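You operate a simulated robot arm through the tools that you are given. There is no shell and no other tool. Be economical: measure what you need, move in short steps, check, and stop when the job is done.

You are at the controls of a simulated two-armed robot. One attempt, no reset.

## Task
Take the lid off the tub that says "dark" on the window sill by the chiller and lay it down there.

It is judged by the outcome, as a careful person would: the job done as asked, and still so three seconds after it is handed in. It fails if anything else is knocked over, pushed out of place, dropped, spilled or broken. A push-on lid holds only when it is set on centred and level and pressed home; a screw cap is set on level and turned clockwise until tight.

## Robot
Two 7-joint arms with two-finger parallel grippers on one trunk, on a base that drives. Base frame: it is fixed to the floor where the robot stands at the start and does not move with it; the origin is under the middle of the robot, x ahead of it, y to its left, z up. Lengths are in m, angles in rad, forces in N, time in s.
The left shoulder is at the start at [0.07, 0.177, 1.095], the right one opposite. With the tool pointing down near the work surface each hand reaches from about 0.3 to 0.74 m from the robot's upright axis, wherever it stands, measured 20 degrees to its own side. Payload 3.43 kg a hand.
Tool frame (each hand has its own): the origin (TCP) lies between the finger pads and is the grasp point; the fingertips stand 0.03 m ahead of it; z points along the fingers, y is the line along which they close. The gripper opens to 0.094 m. The fingers are 0.028 m wide and 0.01 m thick; the gripper's body (0.05 by 0.096 m) begins 0.055 m behind the TCP.
Orientation is told as [roll, pitch, yaw] about the base's x, y, z axes, in that order, counted from this pose: with the fingers straight down and closing along the base's y, the tool's x points along the base's -x, its y along +y and its z along -z.

## Interface
- The arms move only by the tool move_arm. It takes "left_steps", "right_steps" or both (then of equal length, played together; a hand with none holds still); each is a list of rows, each a list of 7 numbers: the turn, a rotation vector about the tool's x, y, z in units of 4 degrees (1.0 is 4 degrees), then the shift along the tool's x, y, z in units of 40 mm (1.0 is 40 mm), then the opening, from 0 (shut) to 1 (fully open). In form: [[ax, ay, az, x, y, z, grip], ...]. A call has 1 to 12 rows; each row shifts and turns the commanded pose from where the row before left it, along the tool's axes as they then stand. A call with a number of a shift or a turn outside -1 to 1 is refused whole. Each row takes 0.2 s and may step no farther than 0.05 m and 0.15 rad from the row before; otherwise, or with a gripper value out of range, the whole call is refused. Where a pose cannot be reached the arm comes as near as it can. A force on the tool above 40 N (or 10 N above the force at the start of the call, whichever is more), or a blocked arm, ends the call early, and 0.2 s more pass. The fingers move at their own pace (about 0.153 m/s each) and stop on an object; they squeeze with about 29 N. The grip force told is the motor's: it shows also when the fingers shut on nothing. Time passes only in rows, and 0.2 s behind the last, so rows that do not move let the fingers close. The reply holds the time, the measured pose of the TCP, the force on the tool along the base axes, the opening and the grip force, in the units named above and with some noise, with the torque about the TCP (base axes, N m) and any sound that the robot's microphone picked up.
- Cameras (640 x 400 px; columns grow to the right, rows downward): "scene" is now at [0.1354, 0.0034, 1.4071]; the picture's right is [0.05, -1.00, 0.00], its down [-0.63, -0.03, -0.77] and it looks along [0.77, 0.04, -0.63] (base axes); focal length 260 px, centre (320, 200). "left" rides on the left gripper at [0.076, -0.014, -0.102] in its tool frame; the picture's right is [0.18, 0.98, 0.00], its down [-0.75, 0.14, -0.64] and it looks along [-0.63, 0.12, 0.77] (tool axes); focal length 243 px, centre (320, 200). "right" rides on the right gripper at [0.076, 0.014, -0.103] in its tool frame; the picture's right is [-0.18, 0.98, 0.00], its down [-0.75, -0.14, -0.64] and it looks along [-0.63, -0.12, 0.77] (tool axes); focal length 243 px, centre (320, 200). There is no depth. A picture from a camera that has moved, and an enlarged one, comes with that camera's place and axes in the base frame and with its lens.
- grab_frame(camera): a new picture of that camera. It takes no simulated time.
- move_column(by): slides the trunk up (or, below 0, down) by that many m; the arms and the scene camera ride with it, the base frame stays. It gives what a move gives, with no picture.
- base_move(legs): drives the robot by 1 to 6 legs, each [ahead, turn to the left] in m and rad, along the robot's own axes; the way and the turn of a leg run together, so that a leg with both is an arc; at most 1.5 m and 3.142 rad a leg. The arms and the cameras ride along, it lands a little off, and it stops where it bumps. It gives what a move gives.
- pan_tilt(pan, tilt): turns the head with the scene camera to pan (to the left, within 1.501 rad either way) and tilt (down, from -0.506 to 1.204), counted from straight ahead of the robot. It gives what a move gives.
- zoom(camera, box): a new picture of the part [left, top, right, bottom] of that camera's present view, enlarged. It takes no simulated time.
- job_done(): hands the job in; it is judged then, once.

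Go step by step. Nothing tells you exact positions but the pictures and the camera data: compare them with the known pose of the tool, close in by small moves and look again before you grip or let go. The budget is 120 turns and 88 pictures, counting those below and the enlarged ones. Unless the task says otherwise, let go and move clear before handing in, and close with one line.

The tools are called as a command line: name --argument value ..., lists and objects as JSON in quotes. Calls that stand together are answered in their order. move_arm: Moves the arms, as the interface text tells. Its arguments: {"type":"object","properties":{"left_steps":{"type":"array","items":{"type":"array","items":{"type":"number"}}},"right_steps":{"type":"array","items":{"type":"array","items":{"type":"number"}}}},"required":[]} The other tools are called the same way: move_column (by) slides the trunk up or down; base_move (legs) drives the base; pan_tilt (pan, tilt) turns the head that bears the scene camera; grab_frame (camera) takes a picture; zoom (camera, box) takes an enlarged picture of a part of a camera's view; job_done () hands the job in.

At the start:

```text
t: 0.0
left_position: [0.5518, 0.1975, 1.2155]
left_tcp_rot: [0.002, -0.001, 0.001]
left_contact_force: [-1.3, 0.2, 0.0]
left_wrist_torque: [0.0, 0.02, 0.0]
left_finger_gap: 0.0939
left_grasp_force: 0.0
right_position: [0.3858, -0.1755, 1.1307]
right_tcp_rot: [0.002, -0.002, 0.001]
right_contact_force: [1.1, -0.8, 0.1]
right_wrist_torque: [0.05, -0.01, 0.0]
right_finger_gap: 0.0941
right_grasp_force: 0.1
trunk travel left (down, up): [-0.675, 0.165]
robot x, y, heading: [-0.0015, 0.0029, -0.002]
head pan, tilt: [0.049, 0.684]
```

scene: 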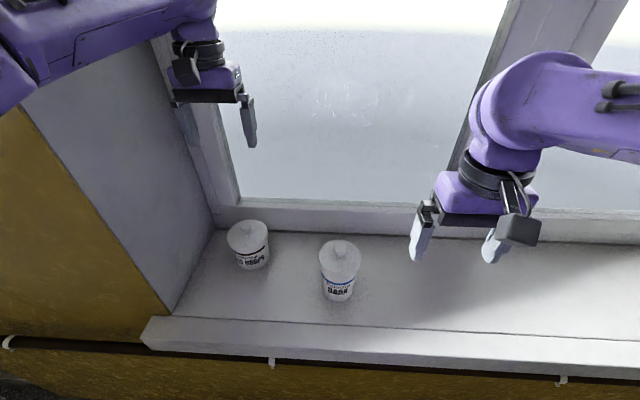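
right: 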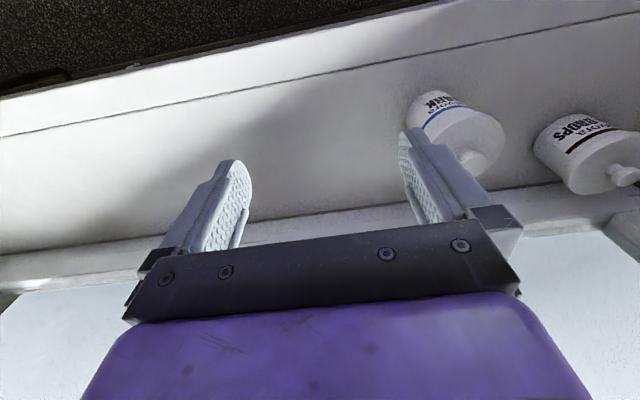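
left: 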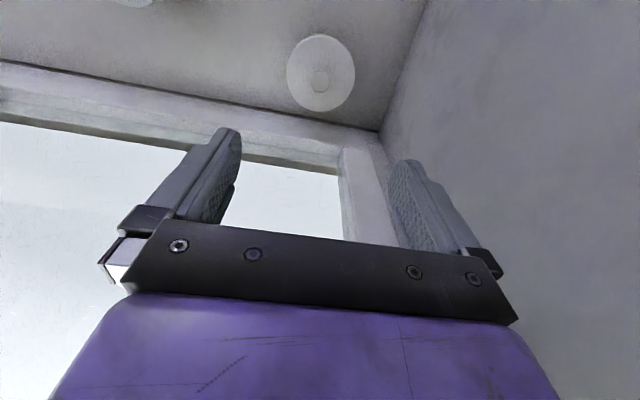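

I see two lidded tubs on a sill; their labels need reading, so I zoom on them first.

zoom --camera "scene" --box '[210, 200, 390, 312]'

zoom --camera "right" --box '[390, 70, 640, 226]'

```text
3.56 times, centred on (300, 256) of scene
camera zoom: at [0.1354, 0.0034, 1.4071], right [0.05, -1.0, 0.0], down [-0.63, -0.03, -0.77], along [0.77, 0.04, -0.63], focal length 924 px, centre (391, 1)
```

zoom: 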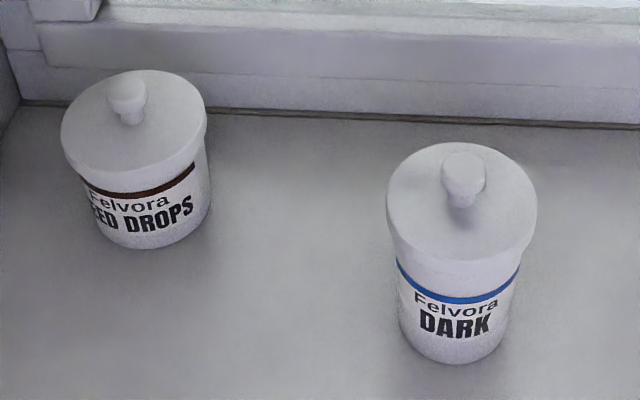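

```text
2.56 times, centred on (515, 148) of right
camera zoom: at [0.3106, -0.1605, 1.2341], right [0.18, 0.98, 0.0], down [0.75, -0.14, 0.64], along [0.63, -0.12, -0.77], focal length 621 px, centre (-179, 333)
```

zoom: 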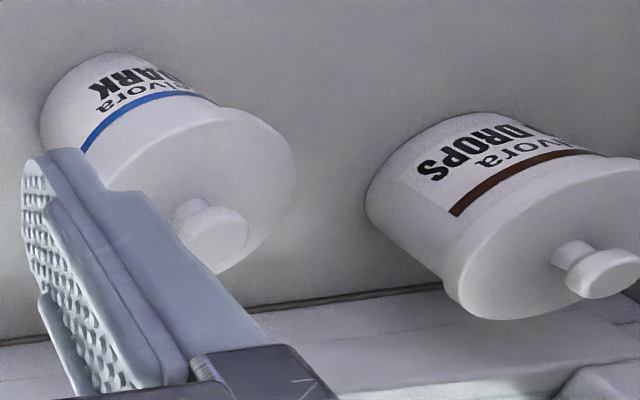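

The DARK tub is the one near the middle, with a knob lid. I'll look around to check this is the sill by the chiller and not another one.

pan_tilt --pan 1.1 --tilt 0.4

grab_frame --camera "scene"

pan_tilt --pan -1.1 --tilt 0.4

grab_frame --camera "scene"

```text
t: 1.3
left_position: [0.5521, 0.1977, 1.2154]
left_tcp_rot: [0.001, 0.0, 0.0]
left_contact_force: [0.1, 0.4, 0.7]
left_wrist_torque: [-0.01, -0.02, 0.0]
left_finger_gap: 0.0938
left_grasp_force: 0.2
right_position: [0.3866, -0.1747, 1.1309]
right_tcp_rot: [0.003, -0.001, 0.002]
right_contact_force: [0.4, -0.9, -1.3]
right_wrist_torque: [0.03, -0.01, 0.0]
right_finger_gap: 0.0942
right_grasp_force: 0.0
trunk travel left (down, up): [-0.675, 0.165]
robot x, y, heading: [0.0012, -0.0001, -0.001]
head pan, tilt: [1.1, 0.4]
```

```text
82 pictures are left
camera scene: at [0.0921, 0.0817, 1.4326], right [0.89, -0.45, 0.0], down [-0.18, -0.35, -0.92], along [0.42, 0.82, -0.39], focal length 260 px, centre (320, 200)
```

scene: 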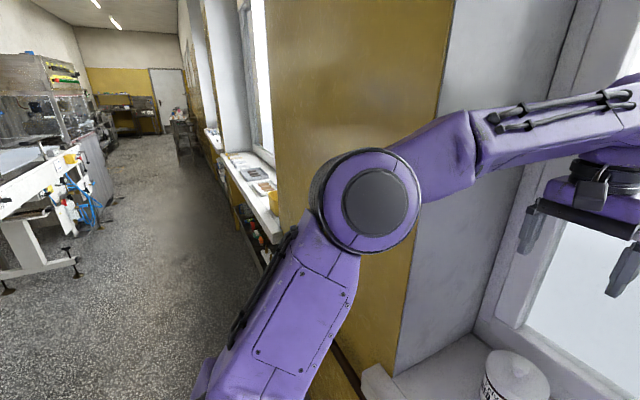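

```text
t: 3.4
left_position: [0.5526, 0.1975, 1.2144]
left_tcp_rot: [-0.001, 0.0, -0.001]
left_contact_force: [0.0, 0.5, 0.5]
left_wrist_torque: [-0.03, 0.02, 0.0]
left_finger_gap: 0.094
left_grasp_force: 0.1
right_position: [0.3862, -0.1751, 1.1317]
right_tcp_rot: [0.0, -0.001, 0.0]
right_contact_force: [-0.3, 0.7, 0.4]
right_wrist_torque: [0.05, -0.03, 0.01]
right_finger_gap: 0.0943
right_grasp_force: 0.0
trunk travel left (down, up): [-0.675, 0.165]
robot x, y, heading: [0.0005, -0.0005, 0.005]
head pan, tilt: [-1.1, 0.4]
```

```text
81 pictures are left
camera scene: at [0.0921, -0.0833, 1.4326], right [-0.89, -0.45, 0.0], down [-0.18, 0.35, -0.92], along [0.42, -0.82, -0.39], focal length 260 px, centre (320, 200)
```

scene: 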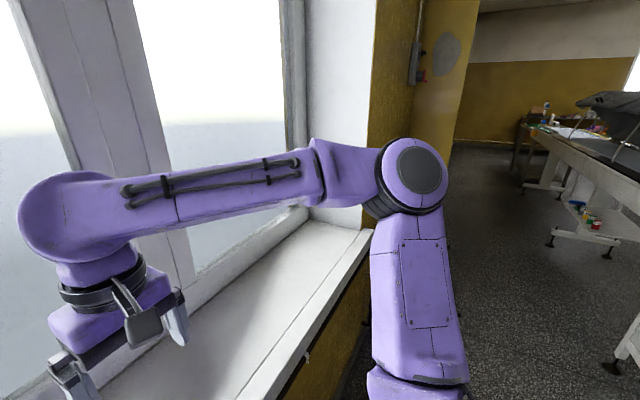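

This sill holds the DARK tub; I check the neighbouring sill to the left for a chiller or another tub.

pan_tilt --pan 1.5 --tilt 0.3

zoom --camera "scene" --box '[320, 80, 580, 242]'

grab_frame --camera "scene"

pan_tilt --pan -1.5 --tilt 0.3

grab_frame --camera "scene"

```text
t: 5.7
left_position: [0.553, 0.1978, 1.2151]
left_tcp_rot: [-0.001, -0.002, -0.002]
left_contact_force: [0.6, -0.3, 0.2]
left_wrist_torque: [0.01, -0.01, -0.02]
left_finger_gap: 0.0938
left_grasp_force: 0.0
right_position: [0.3866, -0.1741, 1.1305]
right_tcp_rot: [0.002, -0.003, 0.002]
right_contact_force: [0.7, 0.8, 0.5]
right_wrist_torque: [0.02, -0.01, 0.01]
right_finger_gap: 0.0939
right_grasp_force: 0.1
trunk travel left (down, up): [-0.675, 0.165]
robot x, y, heading: [-0.0006, 0.0017, 0.003]
head pan, tilt: [1.499, 0.3]
```

```text
2.46 times, centred on (450, 161) of scene
camera zoom: at [0.0567, 0.0924, 1.4419], right [1.0, -0.07, 0.0], down [-0.02, -0.29, -0.96], along [0.07, 0.95, -0.3], focal length 640 px, centre (0, 296)
```

zoom: 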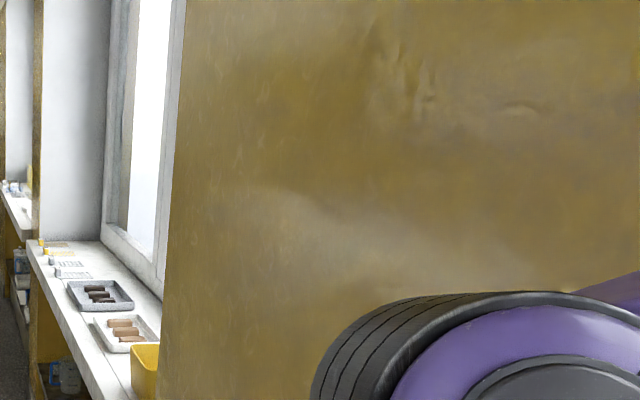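

```text
79 pictures are left
camera scene: at [0.0567, 0.0924, 1.4419], right [1.0, -0.07, 0.0], down [-0.02, -0.29, -0.96], along [0.07, 0.95, -0.3], focal length 260 px, centre (320, 200)
```

scene: 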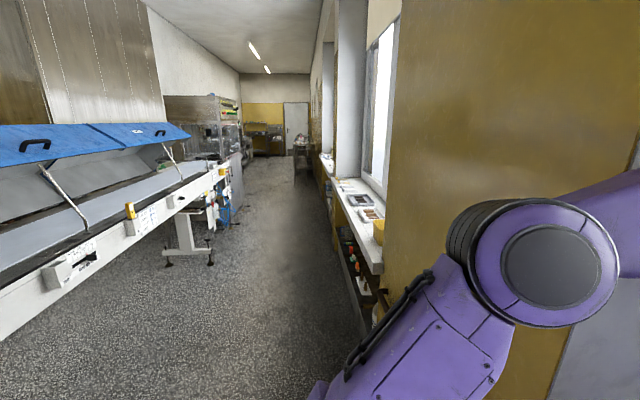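

```text
t: 8.3
left_position: [0.5533, 0.1976, 1.2156]
left_tcp_rot: [0.002, 0.001, 0.001]
left_contact_force: [-0.1, -0.6, 0.0]
left_wrist_torque: [0.0, -0.03, -0.02]
left_finger_gap: 0.0942
left_grasp_force: 0.1
right_position: [0.3872, -0.1747, 1.1323]
right_tcp_rot: [0.001, -0.002, 0.002]
right_contact_force: [-0.4, 0.0, 0.0]
right_wrist_torque: [-0.03, 0.0, 0.0]
right_finger_gap: 0.0937
right_grasp_force: 0.1
trunk travel left (down, up): [-0.675, 0.165]
robot x, y, heading: [-0.0033, 0.0025, 0.004]
head pan, tilt: [-1.499, 0.3]
```

```text
78 pictures are left
camera scene: at [0.0567, -0.0939, 1.4419], right [-1.0, -0.07, 0.0], down [-0.02, 0.29, -0.96], along [0.07, -0.95, -0.3], focal length 260 px, centre (320, 200)
```

scene: 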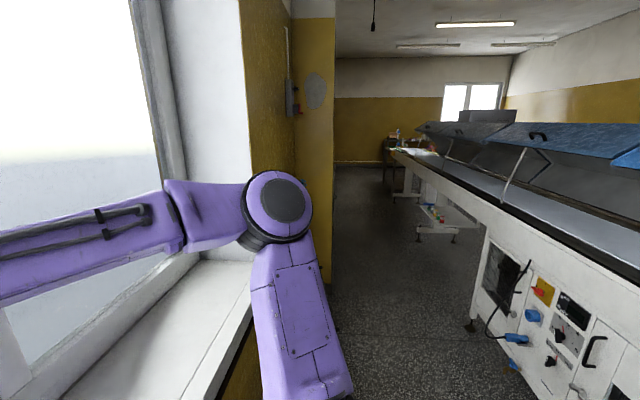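

The cooling tunnel opposite is the chiller, so this is the sill. From two views I put the knob top at about (0.479, -0.020, 0.999). I bring the right hand above it.

move_arm --right_steps '[[0, 0, 0, -0.46, 0.77, 0.1, 1], [0, 0, 0, -0.46, 0.77, 0.1, 1], [0, 0, 0, -0.46, 0.77, 0.1, 1], [0, 0, 0, -0.46, 0.77, 0.2, 1], [0, 0, 0, -0.46, 0.77, 0.25, 1], [0, 0, 0, 0, 0, 0, 1]]'

pan_tilt --pan 0.0 --tilt 0.8

grab_frame --camera "scene"

grab_frame --camera "right"

grab_frame --camera "left"

```text
t: 9.7
left_position: [0.5523, 0.1967, 1.2163]
left_tcp_rot: [0.0, -0.001, -0.002]
left_contact_force: [0.6, -0.4, 0.6]
left_wrist_torque: [0.02, -0.01, 0.02]
left_finger_gap: 0.094
left_grasp_force: 0.2
right_position: [0.4776, -0.0218, 1.101]
right_tcp_rot: [0.002, -0.002, 0.002]
right_contact_force: [-0.8, -0.1, -0.6]
right_wrist_torque: [0.03, 0.01, 0.02]
right_finger_gap: 0.094
right_grasp_force: 0.0
trunk travel left (down, up): [-0.675, 0.165]
robot x, y, heading: [0.0009, 0.0018, -0.004]
head pan, tilt: [-1.499, 0.3]
```

```text
t: 11.3
left_position: [0.5529, 0.1982, 1.2143]
left_tcp_rot: [0.0, 0.0, -0.001]
left_contact_force: [0.0, 0.0, 0.3]
left_wrist_torque: [-0.01, 0.01, -0.01]
left_finger_gap: 0.0939
left_grasp_force: 0.2
right_position: [0.4785, -0.0215, 1.1004]
right_tcp_rot: [0.002, -0.001, 0.001]
right_contact_force: [0.1, 0.3, 0.2]
right_wrist_torque: [-0.02, -0.05, -0.02]
right_finger_gap: 0.0941
right_grasp_force: 0.0
trunk travel left (down, up): [-0.675, 0.165]
robot x, y, heading: [0.0028, -0.0016, 0.002]
head pan, tilt: [0.0, 0.799]
```

```text
77 pictures are left
camera scene: at [0.1307, -0.0007, 1.3975], right [0.0, -1.0, 0.0], down [-0.72, 0.0, -0.7], along [0.7, 0.0, -0.72], focal length 260 px, centre (320, 200)
```

scene: 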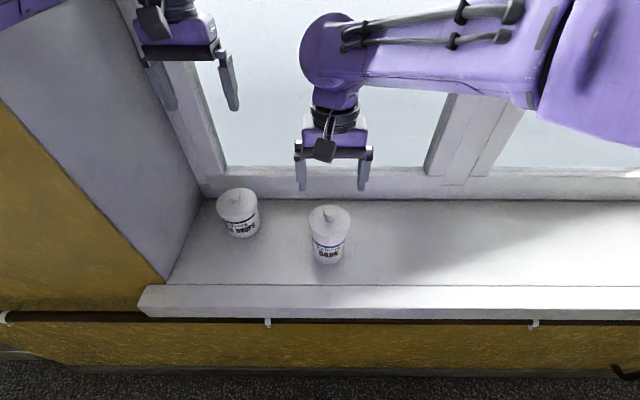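

```text
76 pictures are left
camera right: at [0.4023, -0.0071, 1.2033], right [0.18, 0.98, 0.0], down [0.75, -0.14, 0.64], along [0.63, -0.12, -0.77], focal length 243 px, centre (320, 200)
```

right: 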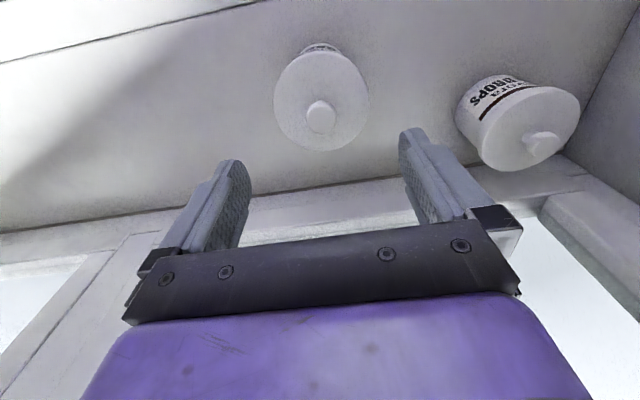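

```text
75 pictures are left
camera left: at [0.4746, 0.1836, 1.3178], right [-0.18, 0.98, 0.0], down [0.75, 0.14, 0.64], along [0.63, 0.12, -0.77], focal length 243 px, centre (320, 200)
```

left: 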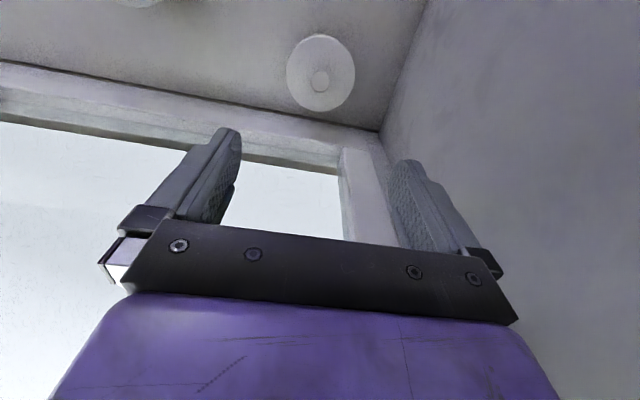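

The right camera and the head agree: knob at (0.479, -0.020), top z≈1.0, lid plate ≈0.974. I descend straight down to just short of the knob's foot and look.

move_arm --right_steps '[[0, 0, 0, 0, 0.03, 0.7, 0.6], [0, 0, 0, 0, 0, 0.7, 0.6], [0, 0, 0, 0, 0, 0.5, 0.6], [0, 0, 0, 0, 0, 0.2, 0.6], [0, 0, 0, 0, 0, 0, 0.6]]'

zoom --camera "scene" --box '[250, 150, 410, 250]'

grab_frame --camera "right"

```text
t: 12.5
left_position: [0.5538, 0.1976, 1.2144]
left_tcp_rot: [0.0, -0.001, -0.001]
left_contact_force: [0.3, 0.1, -0.8]
left_wrist_torque: [0.02, 0.0, -0.04]
left_finger_gap: 0.0941
left_grasp_force: 0.0
right_position: [0.4774, -0.0204, 1.0147]
right_tcp_rot: [0.001, 0.0, 0.001]
right_contact_force: [-0.4, 0.9, 0.3]
right_wrist_torque: [0.02, 0.0, 0.0]
right_finger_gap: 0.0564
right_grasp_force: 0.1
trunk travel left (down, up): [-0.675, 0.165]
robot x, y, heading: [-0.0, -0.0013, -0.006]
head pan, tilt: [0.0, 0.799]
```

```text
4.00 times, centred on (330, 200) of scene
camera zoom: at [0.1305, -0.0007, 1.3975], right [0.0, -1.0, 0.0], down [-0.72, 0.0, -0.7], along [0.7, 0.0, -0.72], focal length 1039 px, centre (280, 200)
```

zoom: 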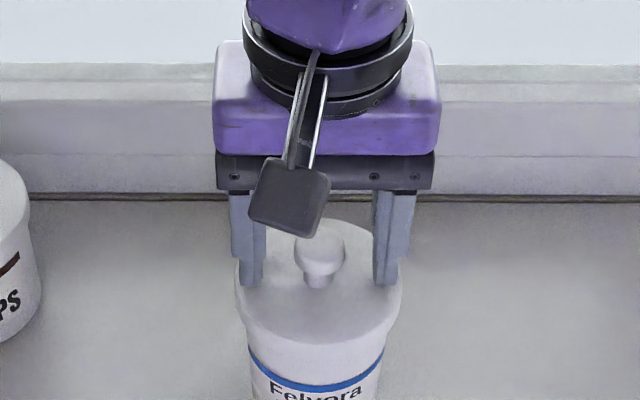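

```text
73 pictures are left
camera right: at [0.4023, -0.0051, 1.1182], right [0.18, 0.98, 0.0], down [0.75, -0.14, 0.64], along [0.63, -0.12, -0.77], focal length 243 px, centre (320, 200)
```

right: 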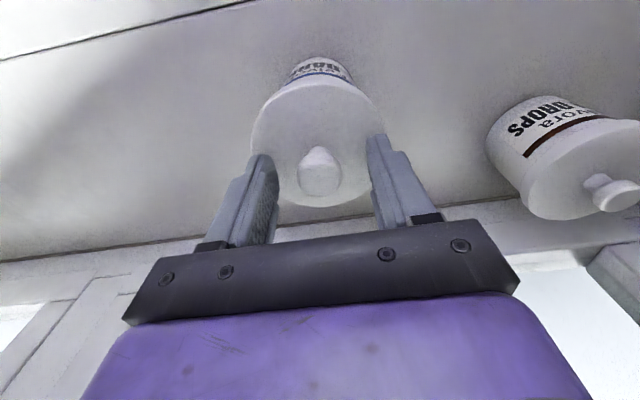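

The fingers straddle the knob, centred. I lower 4 mm more and close.

move_arm --right_steps '[[0, 0, 0, 0, 0, 0.1, 0.6], [0, 0, 0, 0, 0, 0, 0.4], [0, 0, 0, 0, 0, 0, 0.2], [0, 0, 0, 0, 0, 0, 0], [0, 0, 0, 0, 0, 0, 0], [0, 0, 0, 0, 0, 0, 0]]'

zoom --camera "scene" --box '[250, 170, 410, 270]'

```text
t: 13.9
left_position: [0.5527, 0.1977, 1.2154]
left_tcp_rot: [0.0, -0.001, 0.001]
left_contact_force: [-0.1, 0.6, 0.8]
left_wrist_torque: [0.01, 0.01, 0.01]
left_finger_gap: 0.0938
left_grasp_force: 0.1
right_position: [0.4781, -0.0188, 1.0116]
right_tcp_rot: [0.003, 0.0, 0.002]
right_contact_force: [-0.8, -0.9, -0.1]
right_wrist_torque: [0.01, 0.05, 0.01]
right_finger_gap: 0.0235
right_grasp_force: 29.4
trunk travel left (down, up): [-0.675, 0.165]
robot x, y, heading: [0.0003, 0.0026, -0.001]
head pan, tilt: [0.0, 0.799]
```

```text
4.00 times, centred on (330, 220) of scene
camera zoom: at [0.1308, -0.0009, 1.3975], right [0.0, -1.0, 0.0], down [-0.72, 0.0, -0.7], along [0.7, 0.0, -0.72], focal length 1039 px, centre (280, 120)
```

zoom: 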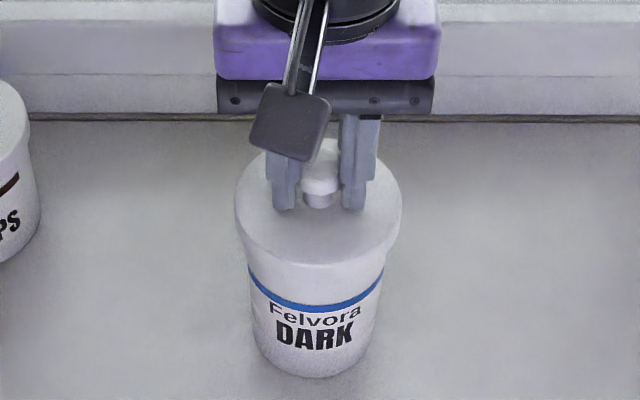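

The knob is gripped (23.5 mm). I lift very gently to learn whether the lid is loose or holds the tub.

move_arm --right_steps '[[0, 0, 0, 0, 0, -0.08, 0], [0, 0, 0, 0, 0, -0.08, 0], [0, 0, 0, 0, 0, 0, 0]]'

zoom --camera "scene" --box '[250, 170, 410, 270]'

```text
t: 14.7
left_position: [0.5533, 0.1979, 1.2149]
left_tcp_rot: [0.001, -0.001, 0.0]
left_contact_force: [0.2, -0.3, 0.3]
left_wrist_torque: [-0.01, -0.03, 0.0]
left_finger_gap: 0.0941
left_grasp_force: 0.0
right_position: [0.4778, -0.019, 1.0209]
right_tcp_rot: [0.001, -0.002, 0.002]
right_contact_force: [0.5, 0.3, -0.8]
right_wrist_torque: [0.02, 0.0, 0.02]
right_finger_gap: 0.0237
right_grasp_force: 29.1
trunk travel left (down, up): [-0.675, 0.165]
robot x, y, heading: [0.0025, 0.0001, -0.001]
head pan, tilt: [0.0, 0.799]
heard: snap
```

```text
4.00 times, centred on (330, 220) of scene
camera zoom: at [0.1308, -0.0006, 1.3975], right [0.0, -1.0, 0.0], down [-0.72, 0.0, -0.7], along [0.7, 0.0, -0.72], focal length 1039 px, centre (280, 120)
```

zoom: 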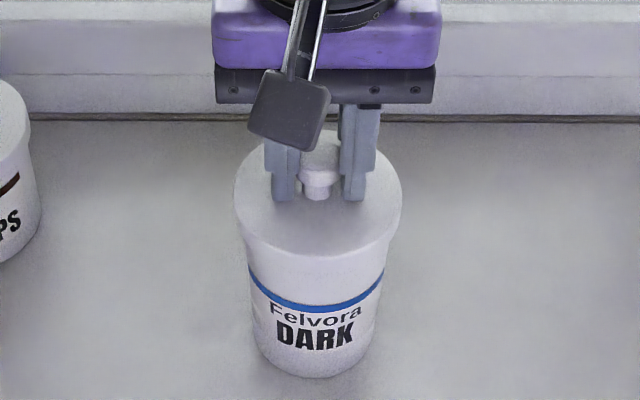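

There was a snap: the lid came free and the tub stayed. I lift it well clear and look.

move_arm --right_steps '[[0, 0, 0, 0, 0, -0.25, 0], [0, 0, 0, 0, 0, -0.5, 0], [0, 0, 0, 0, 0, -0.6, 0], [0, 0, 0, 0, 0, -0.6, 0], [0, 0, 0, 0, 0, 0, 0]]'

grab_frame --camera "scene"

grab_frame --camera "right"

```text
t: 15.9
left_position: [0.5534, 0.1974, 1.2142]
left_tcp_rot: [0.0, 0.001, 0.0]
left_contact_force: [-0.2, -0.9, 0.1]
left_wrist_torque: [0.01, 0.0, 0.01]
left_finger_gap: 0.0937
left_grasp_force: 0.1
right_position: [0.4778, -0.0201, 1.0971]
right_tcp_rot: [0.001, 0.001, 0.0]
right_contact_force: [0.4, 0.2, -1.2]
right_wrist_torque: [-0.02, -0.01, 0.03]
right_finger_gap: 0.0236
right_grasp_force: 28.6
trunk travel left (down, up): [-0.675, 0.165]
robot x, y, heading: [0.0017, 0.0017, -0.002]
head pan, tilt: [0.0, 0.799]
```

```text
70 pictures are left
camera scene: at [0.131, -0.0006, 1.3975], right [0.0, -1.0, 0.0], down [-0.72, 0.0, -0.7], along [0.7, 0.0, -0.72], focal length 260 px, centre (320, 200)
```

scene: 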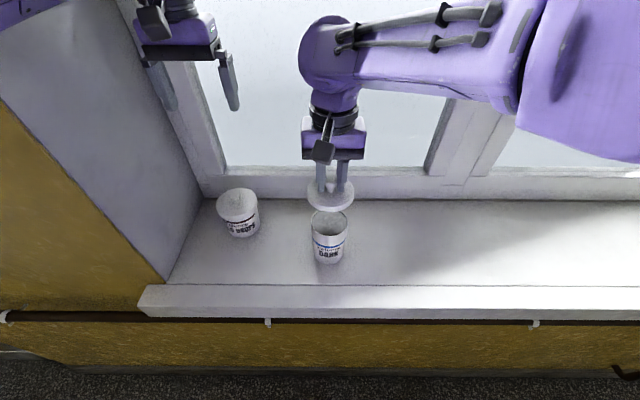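

```text
69 pictures are left
camera right: at [0.4023, -0.0052, 1.2006], right [0.18, 0.98, 0.0], down [0.75, -0.14, 0.64], along [0.63, -0.12, -0.77], focal length 243 px, centre (320, 200)
```

right: 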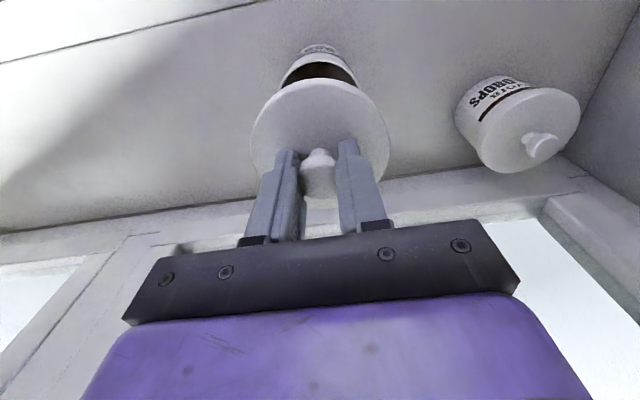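

The lid is in hand and the tub stands open. I carry the lid to the free sill on the right (y≈-0.20) and lower it part way.

move_arm --right_steps '[[0, 0, 0, 0, -0.4, 0, 0], [0, 0, 0, 0, -0.8, 0, 0], [0, 0, 0, 0, -0.9, 0, 0], [0, 0, 0, 0.1, -0.9, 0, 0], [0, 0, 0, 0.1, -0.8, 0, 0], [0, 0, 0, 0, -0.6, 0.4, 0], [0, 0, 0, 0, -0.1, 0.8, 0], [0, 0, 0, 0, 0, 0.9, 0], [0, 0, 0, 0, 0, 0.9, 0], [0, 0, 0, 0, 0, 0.7, 0], [0, 0, 0, 0, 0, 0, 0]]'

grab_frame --camera "scene"

```text
t: 18.3
left_position: [0.5519, 0.1979, 1.215]
left_tcp_rot: [0.001, 0.0, -0.001]
left_contact_force: [-0.6, -0.5, -1.1]
left_wrist_torque: [-0.01, -0.05, 0.02]
left_finger_gap: 0.094
left_grasp_force: 0.1
right_position: [0.4688, -0.1992, 0.9483]
right_tcp_rot: [-0.002, -0.002, 0.003]
right_contact_force: [0.9, 0.1, -0.5]
right_wrist_torque: [-0.03, 0.01, 0.01]
right_finger_gap: 0.0236
right_grasp_force: 29.0
trunk travel left (down, up): [-0.675, 0.165]
robot x, y, heading: [-0.0023, 0.0015, 0.001]
head pan, tilt: [0.0, 0.799]
```

```text
68 pictures are left
camera scene: at [0.1302, -0.0007, 1.3976], right [0.0, -1.0, 0.0], down [-0.72, 0.0, -0.7], along [0.7, 0.0, -0.72], focal length 260 px, centre (320, 200)
```

scene: 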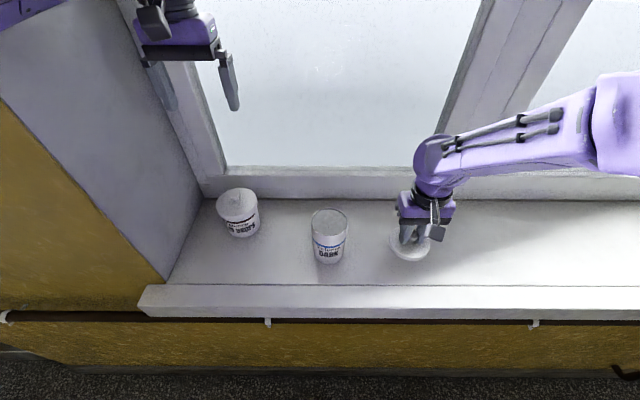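

The lid is some 3 cm above clear sill. I lower in small steps, watching the force.

move_arm --right_steps '[[0, 0, 0, 0, 0, 0.2, 0], [0, 0, 0, 0, 0, 0.2, 0], [0, 0, 0, 0, 0, 0.1, 0], [0, 0, 0, 0, 0, 0.1, 0], [0, 0, 0, 0, 0, 0.05, 0], [0, 0, 0, 0, 0, 0, 0]]'

zoom --camera "scene" --box '[330, 190, 490, 290]'

```text
t: 19.7
left_position: [0.5532, 0.1969, 1.2142]
left_tcp_rot: [0.001, 0.0, -0.001]
left_contact_force: [0.2, -0.3, -0.4]
left_wrist_torque: [-0.01, 0.02, -0.04]
left_finger_gap: 0.0941
left_grasp_force: 0.0
right_position: [0.4702, -0.1996, 0.9241]
right_tcp_rot: [0.002, -0.002, 0.002]
right_contact_force: [0.4, -0.6, -0.5]
right_wrist_torque: [0.01, -0.02, 0.03]
right_finger_gap: 0.0234
right_grasp_force: 28.7
trunk travel left (down, up): [-0.675, 0.165]
robot x, y, heading: [0.0007, -0.0012, -0.0]
head pan, tilt: [0.0, 0.799]
```

```text
4.00 times, centred on (410, 240) of scene
camera zoom: at [0.1307, -0.0007, 1.3975], right [0.0, -1.0, 0.0], down [-0.72, 0.0, -0.7], along [0.7, 0.0, -0.72], focal length 1039 px, centre (-40, 40)
```

zoom: 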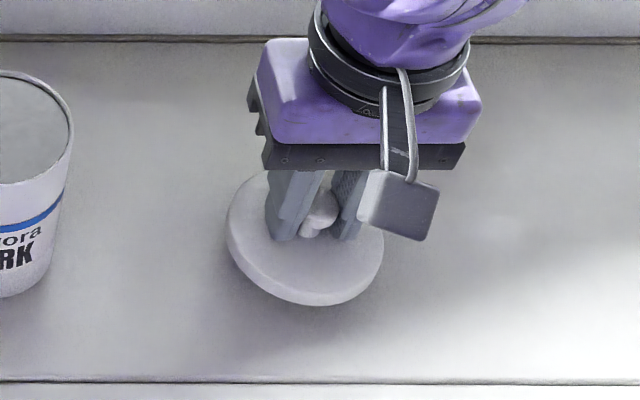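

Still a small gap and no contact force. I continue in 2 mm steps.

move_arm --right_steps '[[0, 0, 0, 0, 0, 0.05, 0], [0, 0, 0, 0, 0, 0.05, 0], [0, 0, 0, 0, 0, 0.05, 0], [0, 0, 0, 0, 0, 0.05, 0], [0, 0, 0, 0, 0, 0, 0]]'

zoom --camera "scene" --box '[330, 190, 490, 290]'

```text
t: 20.9
left_position: [0.5529, 0.1984, 1.2146]
left_tcp_rot: [0.002, 0.001, 0.0]
left_contact_force: [-0.1, -0.2, -0.5]
left_wrist_torque: [0.02, -0.05, -0.02]
left_finger_gap: 0.0943
left_grasp_force: 0.0
right_position: [0.4704, -0.1997, 0.9155]
right_tcp_rot: [0.001, -0.003, 0.001]
right_contact_force: [0.2, -0.4, -0.6]
right_wrist_torque: [0.03, 0.02, 0.0]
right_finger_gap: 0.0233
right_grasp_force: 28.7
trunk travel left (down, up): [-0.675, 0.165]
robot x, y, heading: [0.0015, 0.0002, -0.001]
head pan, tilt: [0.0, 0.799]
```

```text
4.00 times, centred on (410, 240) of scene
camera zoom: at [0.1307, -0.0007, 1.3975], right [0.0, -1.0, 0.0], down [-0.72, 0.0, -0.7], along [0.7, 0.0, -0.72], focal length 1039 px, centre (-40, 40)
```

zoom: 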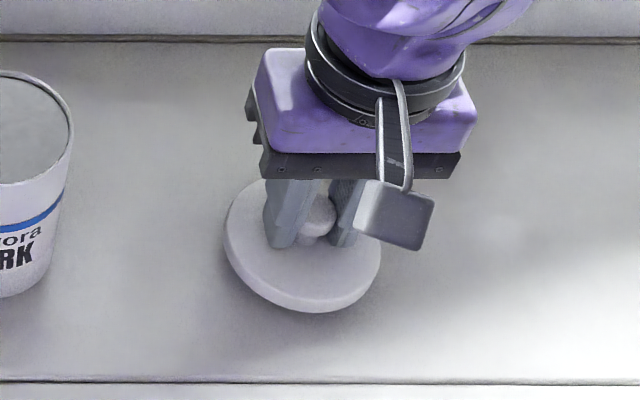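

move_arm --right_steps '[[0, 0, 0, 0, 0, 0.05, 0], [0, 0, 0, 0, 0, 0.05, 0], [0, 0, 0, 0, 0, 0.05, 0], [0, 0, 0, 0, 0, 0, 0]]'

zoom --camera "scene" --box '[330, 190, 490, 290]'

```text
t: 21.9
left_position: [0.553, 0.1975, 1.2145]
left_tcp_rot: [-0.001, 0.001, -0.001]
left_contact_force: [-0.2, 0.4, -0.1]
left_wrist_torque: [0.02, -0.01, -0.06]
left_finger_gap: 0.0939
left_grasp_force: 0.3
right_position: [0.4715, -0.1995, 0.9103]
right_tcp_rot: [0.002, -0.002, 0.002]
right_contact_force: [0.2, -0.5, -0.2]
right_wrist_torque: [0.02, -0.03, 0.0]
right_finger_gap: 0.0236
right_grasp_force: 29.1
trunk travel left (down, up): [-0.675, 0.165]
robot x, y, heading: [-0.0002, 0.001, 0.006]
head pan, tilt: [0.0, 0.799]
```

```text
4.00 times, centred on (410, 240) of scene
camera zoom: at [0.1307, -0.0007, 1.3975], right [0.0, -1.0, 0.0], down [-0.72, 0.0, -0.7], along [0.7, 0.0, -0.72], focal length 1039 px, centre (-40, 40)
```

zoom: 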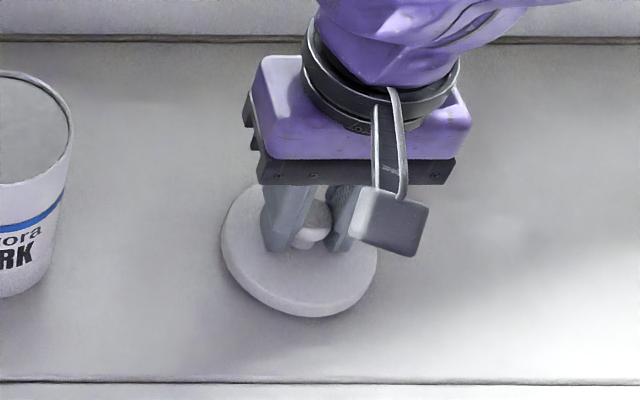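

By the picture about 5–7 mm remain. I continue gently.

move_arm --right_steps '[[0, 0, 0, 0, 0, 0.05, 0], [0, 0, 0, 0, 0, 0.05, 0], [0, 0, 0, 0, 0, 0.04, 0], [0, 0, 0, 0, 0, 0, 0]]'

zoom --camera "scene" --box '[330, 190, 490, 290]'

```text
t: 22.9
left_position: [0.5527, 0.1977, 1.2147]
left_tcp_rot: [0.001, -0.001, 0.0]
left_contact_force: [0.9, 0.1, 0.1]
left_wrist_torque: [0.02, -0.03, 0.0]
left_finger_gap: 0.094
left_grasp_force: 0.0
right_position: [0.4711, -0.1997, 0.9033]
right_tcp_rot: [0.002, -0.001, 0.003]
right_contact_force: [0.1, -0.4, -0.1]
right_wrist_torque: [-0.03, -0.02, 0.0]
right_finger_gap: 0.0234
right_grasp_force: 28.7
trunk travel left (down, up): [-0.675, 0.165]
robot x, y, heading: [0.0024, 0.0012, -0.002]
head pan, tilt: [0.0, 0.799]
```

```text
4.00 times, centred on (410, 240) of scene
camera zoom: at [0.1307, -0.0007, 1.3975], right [0.0, -1.0, 0.0], down [-0.72, 0.0, -0.7], along [0.7, 0.0, -0.72], focal length 1039 px, centre (-40, 40)
```

zoom: 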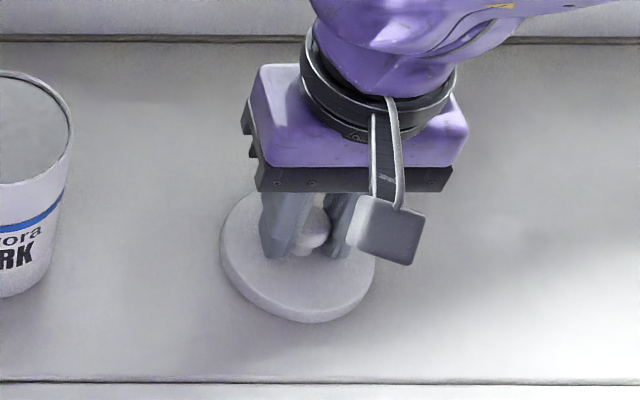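

move_arm --right_steps '[[0, 0, 0, 0, 0, 0.04, 0], [0, 0, 0, 0, 0, 0.03, 0], [0, 0, 0, 0, 0, 0, 0]]'

```text
t: 23.7
left_position: [0.5527, 0.197, 1.2145]
left_tcp_rot: [0.001, 0.0, 0.0]
left_contact_force: [0.3, -0.5, 0.7]
left_wrist_torque: [0.02, -0.02, 0.04]
left_finger_gap: 0.094
left_grasp_force: 0.1
right_position: [0.4709, -0.1996, 0.9003]
right_tcp_rot: [0.002, -0.001, 0.002]
right_contact_force: [-0.1, -0.2, 0.0]
right_wrist_torque: [-0.01, 0.0, -0.01]
right_finger_gap: 0.0237
right_grasp_force: 29.2
trunk travel left (down, up): [-0.675, 0.165]
robot x, y, heading: [0.0013, -0.0006, -0.003]
head pan, tilt: [0.0, 0.799]
```

No contact yet; a few more millimetres.

move_arm --right_steps '[[0, 0, 0, 0, 0, 0.03, 0], [0, 0, 0, 0, 0, 0.03, 0], [0, 0, 0, 0, 0, 0.02, 0], [0, 0, 0, 0, 0, 0, 0]]'

zoom --camera "scene" --box '[330, 190, 490, 290]'

```text
t: 24.7
left_position: [0.5525, 0.1981, 1.2146]
left_tcp_rot: [-0.001, 0.0, 0.0]
left_contact_force: [0.4, -0.9, -0.4]
left_wrist_torque: [-0.04, 0.03, -0.01]
left_finger_gap: 0.0939
left_grasp_force: 0.1
right_position: [0.4703, -0.1994, 0.8985]
right_tcp_rot: [0.002, 0.0, 0.003]
right_contact_force: [0.3, -0.5, 0.2]
right_wrist_torque: [-0.02, -0.03, -0.03]
right_finger_gap: 0.0233
right_grasp_force: 29.0
trunk travel left (down, up): [-0.675, 0.165]
robot x, y, heading: [-0.0004, -0.002, -0.003]
head pan, tilt: [0.0, 0.799]
```

```text
4.00 times, centred on (410, 240) of scene
camera zoom: at [0.1307, -0.0007, 1.3975], right [0.0, -1.0, 0.0], down [-0.72, 0.0, -0.7], along [0.7, 0.0, -0.72], focal length 1039 px, centre (-40, 40)
```

zoom: 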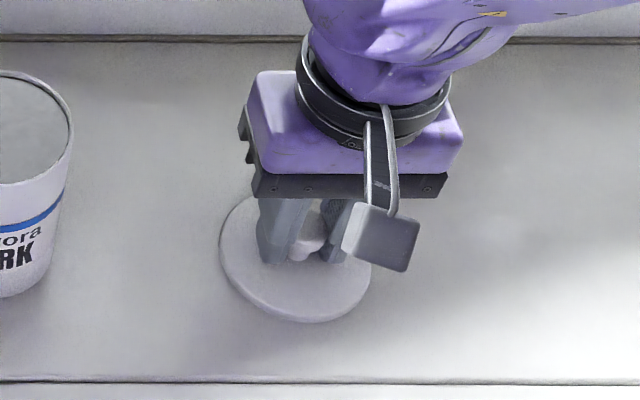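

The lid's rim looks different now, so I look closer before going on.

zoom --camera "scene" --box '[370, 230, 450, 280]'

grab_frame --camera "right"

```text
8.00 times, centred on (410, 255) of scene
camera zoom: at [0.1307, -0.0007, 1.3975], right [0.0, -1.0, 0.0], down [-0.72, 0.0, -0.7], along [0.7, 0.0, -0.72], focal length 2078 px, centre (-400, -240)
```

zoom: 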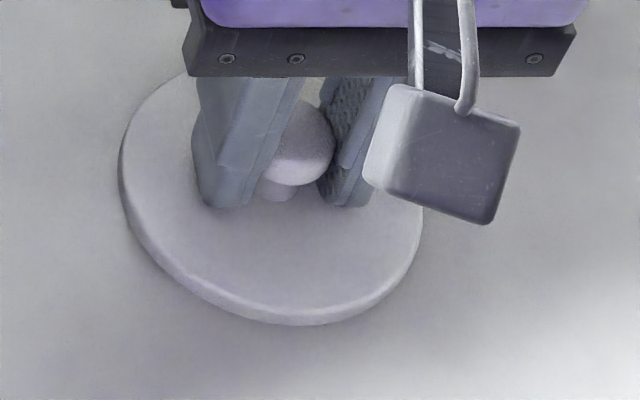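

```text
61 pictures are left
camera right: at [0.3953, -0.1854, 1.0012], right [0.18, 0.98, 0.0], down [0.75, -0.14, 0.64], along [0.63, -0.12, -0.77], focal length 243 px, centre (320, 200)
```

right: 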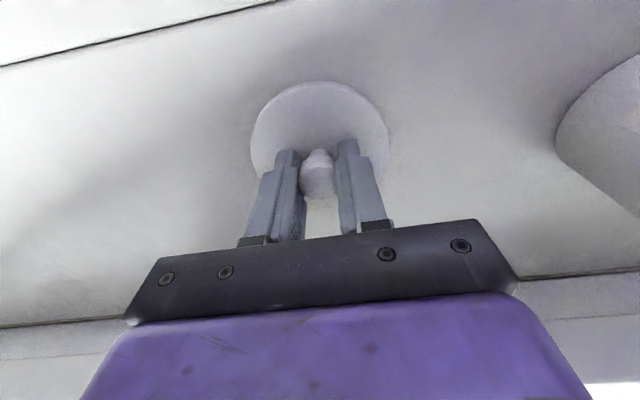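

The knob hasn't slipped and there is still no contact force, so the true surface is slightly lower than it looks. I continue in ~1 mm steps.

move_arm --right_steps '[[0, 0, 0, 0, 0, 0.03, 0], [0, 0, 0, 0, 0, 0.03, 0], [0, 0, 0, 0, 0, 0, 0]]'

zoom --camera "scene" --box '[300, 190, 460, 290]'

```text
t: 25.5
left_position: [0.5506, 0.1979, 1.2155]
left_tcp_rot: [0.0, 0.002, -0.001]
left_contact_force: [-0.4, -0.3, 0.4]
left_wrist_torque: [-0.01, 0.02, 0.0]
left_finger_gap: 0.0942
left_grasp_force: 0.1
right_position: [0.4718, -0.1999, 0.8972]
right_tcp_rot: [0.001, -0.004, 0.002]
right_contact_force: [1.1, -3.1, 8.7]
right_wrist_torque: [-0.02, 0.0, -0.01]
right_finger_gap: 0.0235
right_grasp_force: 28.6
trunk travel left (down, up): [-0.675, 0.165]
robot x, y, heading: [-0.0024, 0.0025, -0.006]
head pan, tilt: [0.0, 0.799]
```

```text
4.00 times, centred on (380, 240) of scene
camera zoom: at [0.13, -0.0008, 1.3977], right [0.0, -1.0, 0.0], down [-0.72, 0.0, -0.7], along [0.7, 0.0, -0.72], focal length 1039 px, centre (80, 40)
```

zoom: 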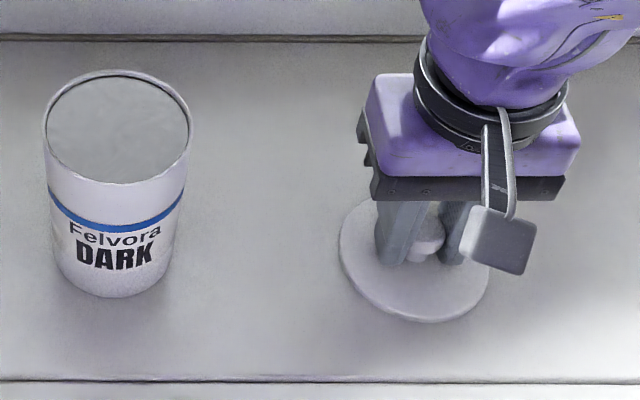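

Contact: 8.7 N, the lid rests on the sill. I ease off 1 mm, open, and rise straight up.

move_arm --right_steps '[[0, 0, 0, 0, 0, -0.03, 0], [0, 0, 0, 0, 0, 0, 0.2], [0, 0, 0, 0, 0, 0, 0.3], [0, 0, 0, 0, 0, 0, 0.5], [0, 0, 0, 0, 0, 0, 0.6], [0, 0, 0, 0, 0, -0.2, 0.6], [0, 0, 0, 0, 0, -0.6, 0.6], [0, 0, 0, 0, 0, -0.9, 0.6], [0, 0, 0, 0, 0, -0.9, 0.6], [0, 0, 0, 0, 0, -0.9, 0.6], [0, 0, 0, 0, 0, -0.9, 0.6], [0, 0, 0, 0, 0, 0, 0.6]]'

grab_frame --camera "scene"

zoom --camera "scene" --box '[300, 190, 460, 290]'

```text
t: 28.1
left_position: [0.5556, 0.1977, 1.215]
left_tcp_rot: [-0.001, 0.001, -0.001]
left_contact_force: [0.3, -0.4, 0.5]
left_wrist_torque: [-0.03, 0.0, 0.0]
left_finger_gap: 0.0942
left_grasp_force: 0.0
right_position: [0.4713, -0.2, 1.0721]
right_tcp_rot: [0.002, 0.0, 0.001]
right_contact_force: [-0.3, 0.3, -0.8]
right_wrist_torque: [-0.03, 0.01, 0.01]
right_finger_gap: 0.0566
right_grasp_force: 0.1
trunk travel left (down, up): [-0.675, 0.165]
robot x, y, heading: [-0.0002, -0.0, 0.004]
head pan, tilt: [0.0, 0.799]
```

```text
59 pictures are left
camera scene: at [0.1312, -0.0008, 1.3975], right [0.0, -1.0, 0.0], down [-0.72, 0.0, -0.7], along [0.7, 0.0, -0.72], focal length 260 px, centre (320, 200)
```

scene: 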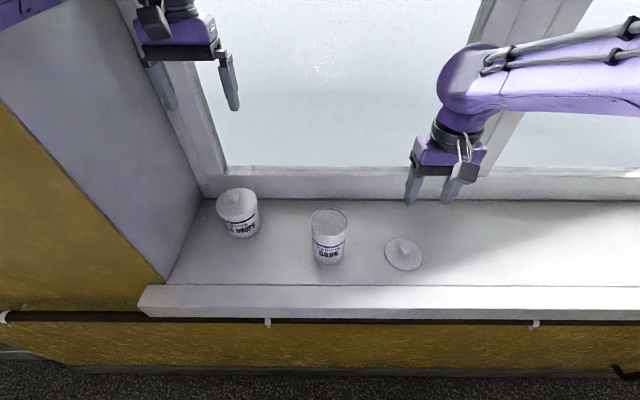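

```text
4.00 times, centred on (380, 240) of scene
camera zoom: at [0.1312, -0.0008, 1.3975], right [0.0, -1.0, 0.0], down [-0.72, 0.0, -0.7], along [0.7, 0.0, -0.72], focal length 1039 px, centre (80, 40)
```

zoom: 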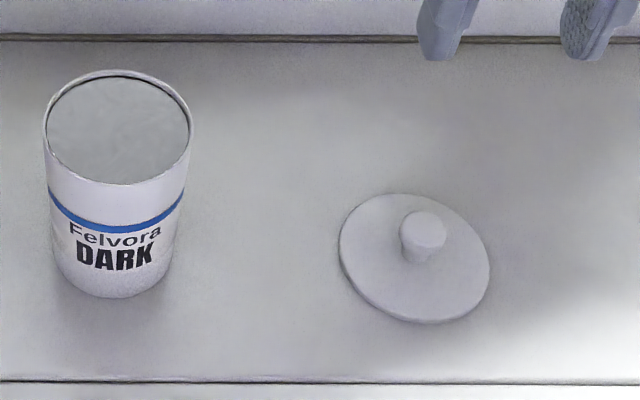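

The lid lies flat on the sill, the DARK tub stands open and undisturbed, and the hand is clear, so I hand in.

job_done

```text
The job is handed in.
```

The lid of the tub marked "DARK" is off and lying flat on the window sill, about 18 cm to the right of the tub. Nothing else was moved.
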